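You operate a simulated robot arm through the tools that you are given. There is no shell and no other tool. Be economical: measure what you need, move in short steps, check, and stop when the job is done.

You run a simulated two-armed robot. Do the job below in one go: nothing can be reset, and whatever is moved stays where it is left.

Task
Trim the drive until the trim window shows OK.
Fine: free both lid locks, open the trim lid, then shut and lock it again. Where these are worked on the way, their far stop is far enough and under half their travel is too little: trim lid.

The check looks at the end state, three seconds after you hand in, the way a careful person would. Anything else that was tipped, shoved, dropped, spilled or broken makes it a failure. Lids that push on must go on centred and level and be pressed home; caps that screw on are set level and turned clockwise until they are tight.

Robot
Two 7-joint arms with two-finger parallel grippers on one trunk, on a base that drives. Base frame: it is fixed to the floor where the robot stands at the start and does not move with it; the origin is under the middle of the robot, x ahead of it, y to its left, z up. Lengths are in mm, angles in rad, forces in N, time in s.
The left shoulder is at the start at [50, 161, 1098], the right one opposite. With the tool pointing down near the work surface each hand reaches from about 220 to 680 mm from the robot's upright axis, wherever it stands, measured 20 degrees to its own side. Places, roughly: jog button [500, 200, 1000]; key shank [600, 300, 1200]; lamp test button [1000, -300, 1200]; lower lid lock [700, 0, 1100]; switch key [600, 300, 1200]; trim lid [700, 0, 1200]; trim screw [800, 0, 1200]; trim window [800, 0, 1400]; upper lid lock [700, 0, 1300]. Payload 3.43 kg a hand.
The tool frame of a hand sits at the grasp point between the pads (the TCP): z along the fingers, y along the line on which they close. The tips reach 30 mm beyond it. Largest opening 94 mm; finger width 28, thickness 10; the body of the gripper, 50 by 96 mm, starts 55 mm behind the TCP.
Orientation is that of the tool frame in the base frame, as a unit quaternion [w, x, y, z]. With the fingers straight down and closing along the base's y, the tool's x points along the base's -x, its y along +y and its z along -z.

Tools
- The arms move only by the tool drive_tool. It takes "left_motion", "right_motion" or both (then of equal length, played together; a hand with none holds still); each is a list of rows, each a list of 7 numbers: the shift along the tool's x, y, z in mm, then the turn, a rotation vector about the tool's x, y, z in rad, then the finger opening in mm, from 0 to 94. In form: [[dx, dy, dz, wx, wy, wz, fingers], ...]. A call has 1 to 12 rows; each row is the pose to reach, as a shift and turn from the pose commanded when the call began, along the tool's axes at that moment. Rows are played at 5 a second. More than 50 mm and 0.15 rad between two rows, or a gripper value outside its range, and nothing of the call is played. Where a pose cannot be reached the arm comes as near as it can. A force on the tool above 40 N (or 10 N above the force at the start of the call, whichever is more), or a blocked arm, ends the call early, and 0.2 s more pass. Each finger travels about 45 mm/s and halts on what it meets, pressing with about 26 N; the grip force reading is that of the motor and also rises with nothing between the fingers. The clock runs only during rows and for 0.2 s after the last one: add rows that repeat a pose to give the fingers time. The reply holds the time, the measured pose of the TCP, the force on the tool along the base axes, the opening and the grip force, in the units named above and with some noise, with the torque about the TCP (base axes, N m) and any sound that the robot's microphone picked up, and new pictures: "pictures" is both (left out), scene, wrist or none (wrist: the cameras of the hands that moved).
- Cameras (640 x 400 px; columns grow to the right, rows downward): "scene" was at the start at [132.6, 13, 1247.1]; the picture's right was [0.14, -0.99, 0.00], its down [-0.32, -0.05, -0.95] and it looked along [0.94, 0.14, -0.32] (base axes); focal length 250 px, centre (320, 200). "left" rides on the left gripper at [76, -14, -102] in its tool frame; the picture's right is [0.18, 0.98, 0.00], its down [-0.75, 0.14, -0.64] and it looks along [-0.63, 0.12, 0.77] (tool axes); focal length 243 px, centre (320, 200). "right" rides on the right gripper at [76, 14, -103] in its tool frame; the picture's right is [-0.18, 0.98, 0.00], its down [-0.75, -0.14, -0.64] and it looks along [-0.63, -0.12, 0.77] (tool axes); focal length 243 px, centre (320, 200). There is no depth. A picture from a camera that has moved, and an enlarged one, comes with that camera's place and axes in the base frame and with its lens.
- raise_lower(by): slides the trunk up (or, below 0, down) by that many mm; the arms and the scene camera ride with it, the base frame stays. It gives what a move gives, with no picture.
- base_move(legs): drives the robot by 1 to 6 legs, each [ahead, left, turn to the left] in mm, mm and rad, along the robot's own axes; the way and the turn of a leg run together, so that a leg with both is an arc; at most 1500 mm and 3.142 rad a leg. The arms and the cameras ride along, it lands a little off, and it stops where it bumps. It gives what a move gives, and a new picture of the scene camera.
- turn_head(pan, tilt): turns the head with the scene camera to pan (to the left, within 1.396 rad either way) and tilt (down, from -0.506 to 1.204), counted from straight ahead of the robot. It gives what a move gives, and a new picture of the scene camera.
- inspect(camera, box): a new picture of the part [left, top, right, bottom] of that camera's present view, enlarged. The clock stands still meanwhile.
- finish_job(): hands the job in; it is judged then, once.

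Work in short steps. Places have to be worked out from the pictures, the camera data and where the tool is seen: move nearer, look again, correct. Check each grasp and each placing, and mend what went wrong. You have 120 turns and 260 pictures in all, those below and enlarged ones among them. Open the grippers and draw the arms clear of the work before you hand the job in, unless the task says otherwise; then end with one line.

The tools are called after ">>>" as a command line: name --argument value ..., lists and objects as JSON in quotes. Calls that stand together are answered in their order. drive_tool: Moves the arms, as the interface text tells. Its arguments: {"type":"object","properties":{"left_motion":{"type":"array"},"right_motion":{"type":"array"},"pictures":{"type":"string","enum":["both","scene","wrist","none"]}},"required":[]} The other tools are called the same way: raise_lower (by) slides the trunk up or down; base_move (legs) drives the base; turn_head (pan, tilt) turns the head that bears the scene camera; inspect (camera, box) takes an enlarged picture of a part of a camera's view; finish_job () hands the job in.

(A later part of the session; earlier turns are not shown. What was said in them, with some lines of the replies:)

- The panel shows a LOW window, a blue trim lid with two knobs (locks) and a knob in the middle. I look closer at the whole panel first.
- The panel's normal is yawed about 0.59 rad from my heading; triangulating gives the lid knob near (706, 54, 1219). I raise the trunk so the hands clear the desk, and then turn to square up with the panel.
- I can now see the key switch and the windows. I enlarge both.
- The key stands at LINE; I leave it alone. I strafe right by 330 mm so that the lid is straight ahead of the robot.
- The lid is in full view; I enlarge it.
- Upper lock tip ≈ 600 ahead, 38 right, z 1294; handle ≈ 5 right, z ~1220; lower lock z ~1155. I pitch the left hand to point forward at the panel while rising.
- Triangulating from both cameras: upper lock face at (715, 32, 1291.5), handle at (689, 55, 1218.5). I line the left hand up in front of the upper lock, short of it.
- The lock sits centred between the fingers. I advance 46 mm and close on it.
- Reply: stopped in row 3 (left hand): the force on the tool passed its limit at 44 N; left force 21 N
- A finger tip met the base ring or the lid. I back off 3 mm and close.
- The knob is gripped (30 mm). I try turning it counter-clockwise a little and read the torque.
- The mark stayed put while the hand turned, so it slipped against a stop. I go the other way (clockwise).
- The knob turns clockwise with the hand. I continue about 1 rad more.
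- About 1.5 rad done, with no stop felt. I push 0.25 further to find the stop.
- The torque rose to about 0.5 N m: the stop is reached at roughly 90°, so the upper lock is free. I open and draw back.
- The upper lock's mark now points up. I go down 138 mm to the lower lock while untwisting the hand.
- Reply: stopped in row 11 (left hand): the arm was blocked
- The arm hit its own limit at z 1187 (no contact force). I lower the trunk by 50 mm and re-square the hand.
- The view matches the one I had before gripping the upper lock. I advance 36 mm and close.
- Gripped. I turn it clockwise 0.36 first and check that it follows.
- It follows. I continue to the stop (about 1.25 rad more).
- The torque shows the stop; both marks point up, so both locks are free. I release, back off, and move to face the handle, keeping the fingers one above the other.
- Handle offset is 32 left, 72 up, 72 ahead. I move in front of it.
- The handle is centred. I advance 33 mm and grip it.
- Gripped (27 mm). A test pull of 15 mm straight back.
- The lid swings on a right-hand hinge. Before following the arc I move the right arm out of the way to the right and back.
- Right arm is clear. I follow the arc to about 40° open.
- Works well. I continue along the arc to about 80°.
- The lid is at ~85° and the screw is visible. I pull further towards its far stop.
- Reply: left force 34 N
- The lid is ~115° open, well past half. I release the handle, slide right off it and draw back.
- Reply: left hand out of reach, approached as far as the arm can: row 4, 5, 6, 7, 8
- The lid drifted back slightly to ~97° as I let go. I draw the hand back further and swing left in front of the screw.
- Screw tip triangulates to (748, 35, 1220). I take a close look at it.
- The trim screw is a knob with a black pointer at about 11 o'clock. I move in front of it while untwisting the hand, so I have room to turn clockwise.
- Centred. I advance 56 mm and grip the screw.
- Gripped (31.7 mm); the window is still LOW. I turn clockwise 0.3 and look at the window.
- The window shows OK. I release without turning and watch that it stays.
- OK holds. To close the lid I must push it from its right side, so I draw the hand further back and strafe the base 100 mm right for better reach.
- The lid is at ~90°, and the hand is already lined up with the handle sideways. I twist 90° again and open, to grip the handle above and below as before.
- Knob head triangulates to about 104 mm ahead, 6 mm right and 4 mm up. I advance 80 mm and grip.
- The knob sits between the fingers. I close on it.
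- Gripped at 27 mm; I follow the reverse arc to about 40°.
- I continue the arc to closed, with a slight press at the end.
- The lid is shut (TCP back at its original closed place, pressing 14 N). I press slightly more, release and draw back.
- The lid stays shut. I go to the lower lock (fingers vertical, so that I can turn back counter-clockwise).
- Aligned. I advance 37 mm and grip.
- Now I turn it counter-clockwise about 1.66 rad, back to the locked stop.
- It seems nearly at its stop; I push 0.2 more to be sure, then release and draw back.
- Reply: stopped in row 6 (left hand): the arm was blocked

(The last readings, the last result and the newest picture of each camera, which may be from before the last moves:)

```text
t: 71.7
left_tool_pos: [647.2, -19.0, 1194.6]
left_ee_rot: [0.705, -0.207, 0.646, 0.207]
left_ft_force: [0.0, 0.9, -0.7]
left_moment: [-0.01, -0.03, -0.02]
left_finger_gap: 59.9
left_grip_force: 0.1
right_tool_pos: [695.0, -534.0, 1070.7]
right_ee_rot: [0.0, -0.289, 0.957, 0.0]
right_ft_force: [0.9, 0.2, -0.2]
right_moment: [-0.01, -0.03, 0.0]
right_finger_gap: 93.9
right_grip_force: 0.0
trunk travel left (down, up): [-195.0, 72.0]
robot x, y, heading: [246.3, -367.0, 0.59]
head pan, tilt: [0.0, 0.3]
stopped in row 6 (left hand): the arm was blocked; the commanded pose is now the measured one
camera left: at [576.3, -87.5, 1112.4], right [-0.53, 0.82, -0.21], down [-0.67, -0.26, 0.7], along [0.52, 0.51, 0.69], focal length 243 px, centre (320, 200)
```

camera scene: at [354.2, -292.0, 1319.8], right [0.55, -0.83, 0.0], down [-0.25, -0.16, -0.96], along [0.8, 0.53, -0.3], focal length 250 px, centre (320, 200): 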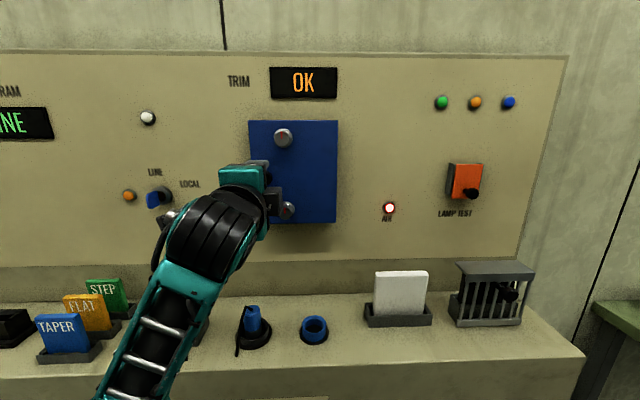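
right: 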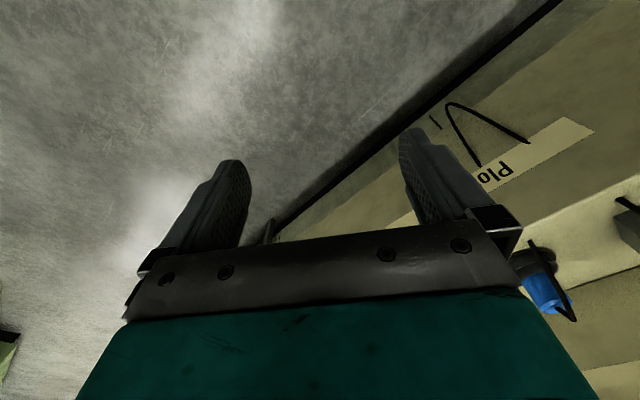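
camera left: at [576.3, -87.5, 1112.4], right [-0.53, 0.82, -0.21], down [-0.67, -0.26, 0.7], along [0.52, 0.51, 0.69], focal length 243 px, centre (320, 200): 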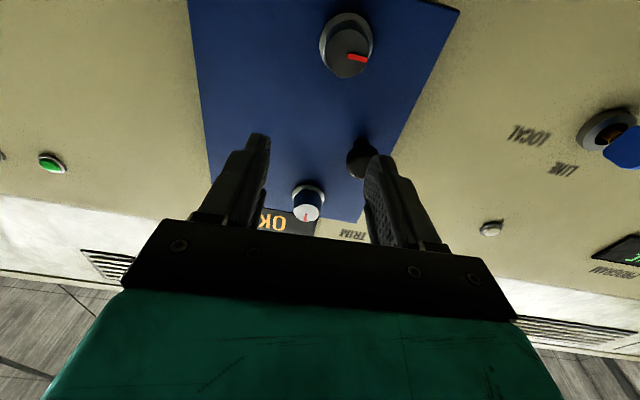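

The lower lock's mark points left again: locked. I raise the trunk 50 mm and square up the hand before the upper lock.

>>> raise_lower --by 50

>>> drive_tool --left_motion '[[-15, 2, 0, 0, 0.04, 0, 60], [-30, 5, 0, 0, 0.08, 0, 60], [-46, 5, -3, 0, 0.08, 0, 60], [-46, 5, -3, 0, 0.08, 0, 60]]' --pictures "none"

```text
t: 72.6
left_tool_pos: [646.8, -20.0, 1244.8]
left_ee_rot: [0.704, -0.206, 0.647, 0.206]
left_ft_force: [0.1, -0.4, -0.1]
left_moment: [0.02, 0.0, -0.02]
left_finger_gap: 60.0
left_grip_force: 0.1
right_tool_pos: [695.8, -533.7, 1119.6]
right_ee_rot: [0.0, -0.29, 0.957, 0.0]
right_ft_force: [-0.3, 0.3, 0.1]
right_moment: [0.01, -0.02, 0.02]
right_finger_gap: 94.1
right_grip_force: 0.0
trunk travel left (down, up): [-245.0, 22.0]
robot x, y, heading: [243.1, -367.5, 0.593]
head pan, tilt: [0.0, 0.3]
```

```text
t: 73.6
left_tool_pos: [638.4, -16.5, 1286.8]
left_ee_rot: [0.674, -0.214, 0.678, 0.201]
left_ft_force: [0.2, -0.3, 0.2]
left_moment: [-0.02, -0.03, -0.02]
left_finger_gap: 60.3
left_grip_force: 0.0
right_tool_pos: [694.7, -534.5, 1120.0]
right_ee_rot: [0.0, -0.289, 0.957, 0.001]
right_ft_force: [-0.2, 0.4, 0.1]
right_moment: [-0.03, 0.01, 0.0]
right_finger_gap: 93.7
right_grip_force: 0.1
trunk travel left (down, up): [-245.0, 22.0]
robot x, y, heading: [242.9, -365.3, 0.591]
head pan, tilt: [0.0, 0.3]
```

Now I twist 90° in front of the upper lock.

>>> drive_tool --left_motion '[[0, 0, 0, 0, 0, 0.145, 60], [0, 0, 0, 0, 0, 0.29, 60], [-1, -1, 0, 0, 0, 0.435, 60], [-2, -1, 0, 0, 0, 0.58, 60], [-2, -1, 0, 0, 0, 0.725, 60], [-3, -2, 5, 0, 0, 0.87, 60], [-4, -2, 10, 0, 0, 1.015, 60], [-4.5, -2, 15, 0, 0, 1.16, 60], [-4.5, -2, 20, 0, 0, 1.305, 60], [-4.5, -2, 25, 0, 0, 1.45, 60], [-4.5, -2, 30, 0, 0, 1.58, 60], [-4.5, -2, 30, 0, 0, 1.58, 60]]' --pictures "wrist"

```text
t: 76.2
left_tool_pos: [664.8, -4.2, 1294.2]
left_ee_rot: [0.336, 0.33, 0.628, 0.62]
left_ft_force: [0.2, -0.8, 0.6]
left_moment: [0.02, 0.01, 0.01]
left_finger_gap: 60.3
left_grip_force: 0.0
right_tool_pos: [694.0, -534.6, 1119.7]
right_ee_rot: [0.0, -0.289, 0.957, 0.0]
right_ft_force: [-0.3, -0.8, 0.5]
right_moment: [0.01, 0.02, 0.01]
right_finger_gap: 94.0
right_grip_force: 0.0
trunk travel left (down, up): [-245.0, 22.0]
robot x, y, heading: [244.8, -363.6, 0.59]
head pan, tilt: [0.0, 0.3]
camera left: at [537.1, 2.2, 1279.1], right [-0.1, 0.17, 0.98], down [-0.11, -0.98, 0.16], along [0.99, -0.1, 0.12], focal length 243 px, centre (320, 200)
```

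left: 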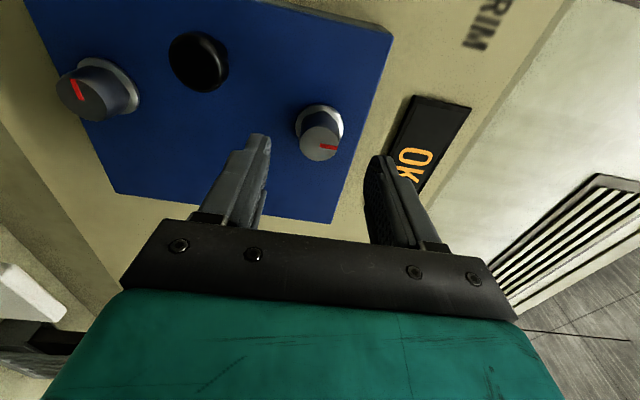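

Aligned. I advance 37 mm and grip.

>>> drive_tool --left_motion '[[1, -2, 19, 0, 0, 0, 60], [1, -2, 36, 0, 0, 0, 60], [1, -2, 36, 0, 0, 0, 15], [1, -2, 36, 0, 0, 0, 15], [1, -2, 36, 0, 0, 0, 15], [1, -2, 36, 0, 0, 0, 15], [1, -2, 36, 0, 0, 0, 15]]' --pictures "wrist"

```text
t: 77.8
left_tool_pos: [693.8, 18.7, 1291.2]
left_ee_rot: [0.336, 0.329, 0.628, 0.62]
left_ft_force: [2.4, 1.5, 4.9]
left_moment: [0.39, -0.63, 0.29]
left_finger_gap: 29.4
left_grip_force: 45.2
right_tool_pos: [695.5, -533.9, 1120.9]
right_ee_rot: [0.0, -0.289, 0.957, 0.0]
right_ft_force: [0.2, 0.0, -0.2]
right_moment: [-0.01, -0.01, -0.01]
right_finger_gap: 93.9
right_grip_force: 0.1
trunk travel left (down, up): [-245.0, 22.0]
robot x, y, heading: [242.8, -369.9, 0.589]
head pan, tilt: [0.0, 0.3]
camera left: at [566.1, 23.1, 1277.4], right [-0.11, 0.17, 0.98], down [-0.11, -0.98, 0.16], along [0.99, -0.09, 0.12], focal length 243 px, centre (320, 200)
```

left: 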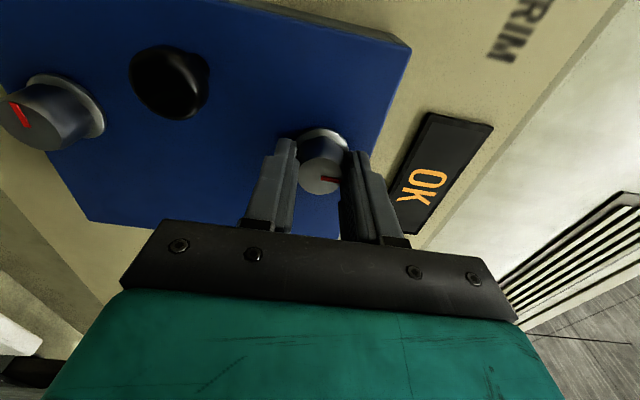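

Gripped. I turn counter-clockwise 1.68 rad, then 0.2 more against the stop.

>>> drive_tool --left_motion '[[0, 0, 0, 0, 0, -0.14, 15], [0, 0, 0, 0, 0, -0.28, 15], [0, 0, 0, 0, 0, -0.42, 15], [0, 0, 0, 0, 0, -0.56, 15], [0, 0, 0, 0, 0, -0.7, 15], [0, 0, 0, 0, 0, -0.84, 15], [0, 0, 0, 0, 0, -0.98, 15], [0, 0, 0, 0, 0, -1.12, 15], [0, 0, 0, 0, 0, -1.26, 15], [0, 0, 0, 0, 0, -1.4, 15], [0, 0, 0, 0, 0, -1.54, 15], [0, 0, 0, 0, 0, -1.68, 15]]' --pictures "none"

>>> drive_tool --left_motion '[[0, 0, 0, 0, 0, -0.1, 15], [0, 0, 0, 0, 0, -0.2, 15]]' --pictures "wrist"

```text
t: 80.4
left_tool_pos: [693.1, 18.1, 1290.8]
left_ee_rot: [0.685, -0.246, 0.664, 0.17]
left_ft_force: [4.3, -15.6, 11.1]
left_moment: [0.44, -0.53, 0.55]
left_finger_gap: 30.0
left_grip_force: 45.0
right_tool_pos: [695.2, -537.7, 1119.9]
right_ee_rot: [-0.001, -0.289, 0.957, 0.002]
right_ft_force: [0.4, 0.2, -1.5]
right_moment: [0.0, 0.05, 0.02]
right_finger_gap: 94.0
right_grip_force: 0.0
trunk travel left (down, up): [-245.0, 22.0]
robot x, y, heading: [245.2, -367.4, 0.587]
head pan, tilt: [0.0, 0.3]
```

```text
t: 81.0
left_tool_pos: [696.0, 18.0, 1288.4]
left_ee_rot: [0.697, -0.311, 0.639, 0.101]
left_ft_force: [4.3, -24.4, 0.4]
left_moment: [0.27, 0.4, 0.19]
left_finger_gap: 29.8
left_grip_force: 36.1
right_tool_pos: [694.5, -537.7, 1118.9]
right_ee_rot: [0.0, -0.289, 0.957, 0.001]
right_ft_force: [-0.1, -0.3, 0.2]
right_moment: [-0.03, 0.01, 0.01]
right_finger_gap: 94.2
right_grip_force: 0.1
trunk travel left (down, up): [-245.0, 22.0]
robot x, y, heading: [245.7, -363.1, 0.588]
head pan, tilt: [0.0, 0.3]
camera left: at [630.0, -71.2, 1221.8], right [-0.5, 0.73, -0.47], down [-0.73, -0.06, 0.68], along [0.47, 0.69, 0.56], focal length 243 px, centre (320, 200)
```

left: 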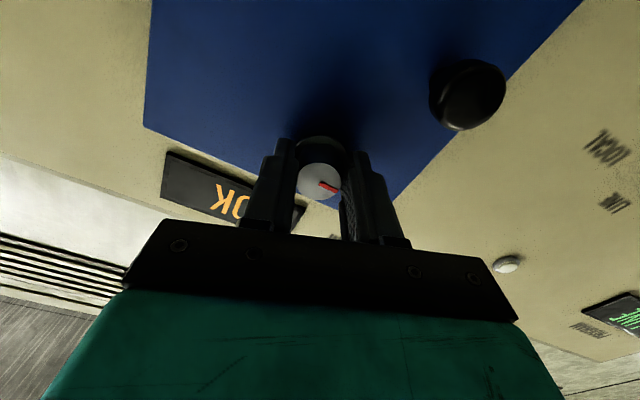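

The mark is in the same place as at the original locked stop. I release and draw back well clear.

>>> drive_tool --left_motion '[[0, 0, 0, 0, 0, 0.03, 60], [0, 0, 0, 0, 0, 0.03, 60], [0, 0, 0, 0, 0, 0.03, 60], [0, 0, -30, 0, 0, 0.1, 60], [0, 0, -60, 0, 0, 0.2, 60], [0, 0, -95, 0, 0, 0.3, 60], [0, 0, -130, 0, 0, 0.3, 60], [0, 40, -150, 0, 0, 0.3, 60], [0, 80, -160, 0, 0, 0.3, 60], [0, 120, -160, 0, 0, 0.3, 60]]' --pictures "both"

```text
t: 83.2
left_tool_pos: [521.8, 31.7, 1258.8]
left_ee_rot: [0.677, -0.215, 0.676, 0.197]
left_ft_force: [-0.6, 0.0, 0.1]
left_moment: [0.0, 0.0, -0.02]
left_finger_gap: 60.1
left_grip_force: 0.1
left hand out of reach, approached as far as the arm can: row 9, 10
right_tool_pos: [694.3, -533.7, 1121.2]
right_ee_rot: [-0.001, -0.288, 0.958, 0.001]
right_ft_force: [-0.3, 0.3, 0.9]
right_moment: [-0.01, -0.02, 0.0]
right_finger_gap: 93.8
right_grip_force: 0.1
trunk travel left (down, up): [-245.0, 22.0]
robot x, y, heading: [242.0, -365.5, 0.588]
head pan, tilt: [0.0, 0.3]
camera scene: at [353.9, -291.2, 1369.7], right [0.55, -0.83, 0.0], down [-0.25, -0.16, -0.96], along [0.8, 0.53, -0.3], focal length 250 px, centre (320, 200)
camera left: at [446.2, -38.6, 1183.9], right [-0.55, 0.81, -0.21], down [-0.62, -0.22, 0.75], along [0.57, 0.54, 0.62], focal length 243 px, centre (320, 200)
```

scene: 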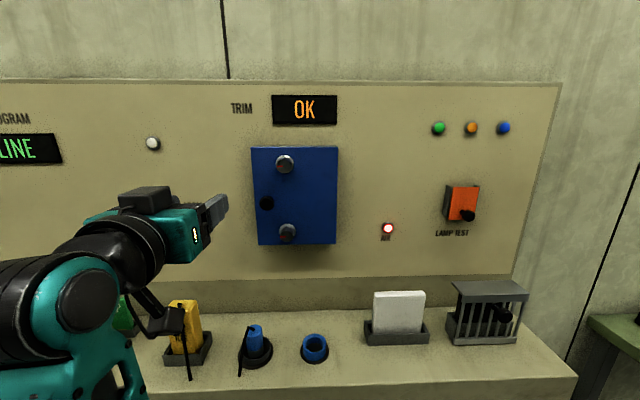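
left: 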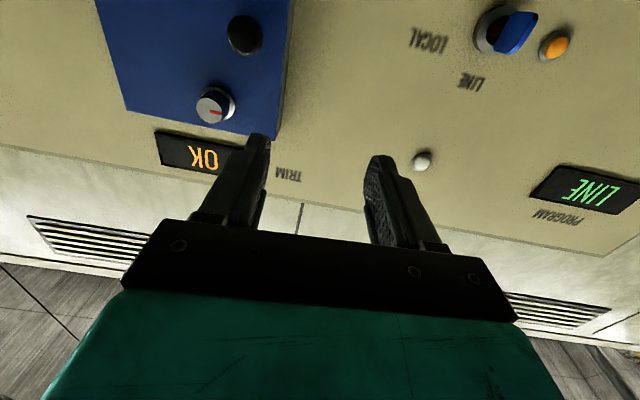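

The lid is shut and OK shows. I check the marks, and back the base 150 mm away so that I can see the cards and be clear of everything.

>>> inspect --camera "scene" --box '[225, 85, 365, 260]'

>>> base_move --legs '[[-200, 0, 0]]'

>>> turn_head --pan 0.25 --tilt 0.3

```text
2.29 times, centred on (295, 172) of scene
camera zoom: at [353.9, -291.2, 1369.7], right [0.55, -0.83, 0.0], down [-0.25, -0.16, -0.96], along [0.8, 0.53, -0.3], focal length 570 px, centre (377, 263)
```

zoom: 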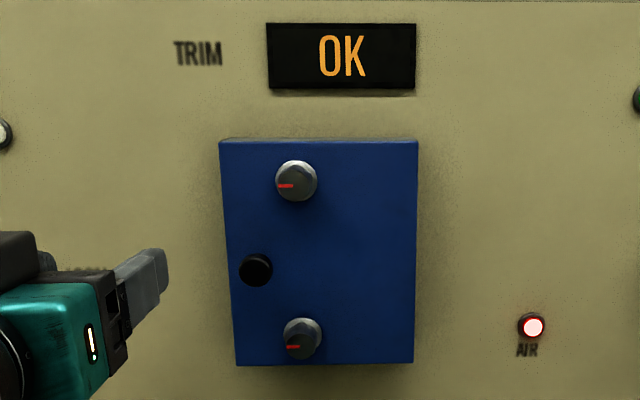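

```text
t: 84.8
left_tool_pos: [357.5, -79.8, 1260.0]
left_ee_rot: [0.676, -0.215, 0.676, 0.197]
left_ft_force: [-0.3, 0.0, 0.0]
left_moment: [-0.05, 0.04, -0.01]
left_finger_gap: 60.2
left_grip_force: 0.2
right_tool_pos: [528.9, -644.7, 1120.6]
right_ee_rot: [0.0, -0.29, 0.957, 0.0]
right_ft_force: [0.6, 0.3, -0.2]
right_moment: [-0.04, -0.02, 0.0]
right_finger_gap: 94.1
right_grip_force: 0.0
trunk travel left (down, up): [-245.0, 22.0]
robot x, y, heading: [77.9, -473.1, 0.591]
head pan, tilt: [0.0, 0.3]
camera scene: at [188.2, -402.7, 1369.8], right [0.55, -0.83, 0.0], down [-0.25, -0.16, -0.96], along [0.8, 0.53, -0.29], focal length 250 px, centre (320, 200)
```

scene: 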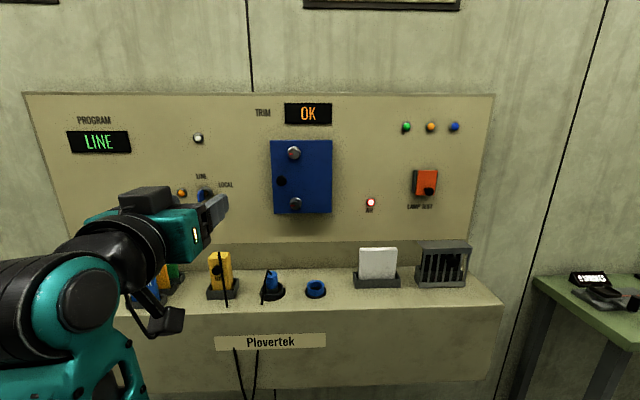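

```text
t: 85.6
left_tool_pos: [357.4, -77.8, 1259.8]
left_ee_rot: [0.676, -0.215, 0.677, 0.197]
left_ft_force: [0.6, 0.0, 0.3]
left_moment: [-0.02, -0.03, 0.01]
left_finger_gap: 60.0
left_grip_force: 0.0
right_tool_pos: [528.5, -645.0, 1120.2]
right_ee_rot: [0.0, -0.289, 0.957, 0.0]
right_ft_force: [0.1, -0.5, 0.2]
right_moment: [-0.01, 0.01, -0.01]
right_finger_gap: 94.0
right_grip_force: 0.0
trunk travel left (down, up): [-245.0, 22.0]
robot x, y, heading: [76.7, -475.2, 0.588]
head pan, tilt: [0.25, 0.3]
camera scene: at [173.7, -384.7, 1369.7], right [0.74, -0.67, 0.0], down [-0.2, -0.22, -0.96], along [0.64, 0.71, -0.3], focal length 250 px, centre (320, 200)
```

scene: 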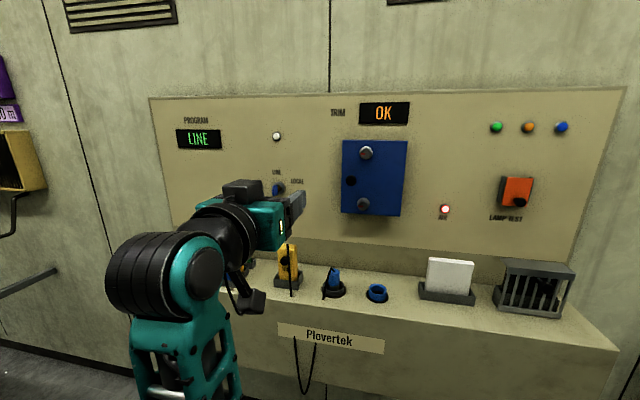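

Both locks point left (locked), the lid is shut, the window reads OK, nothing else I can see has moved, and the arms are clear. I hand in.

>>> finish_job

```text
The job is handed in.
```

The trim window shows OK, the trim lid is shut with both locks turned back to their locked stops, and both arms are open and clear of the work.
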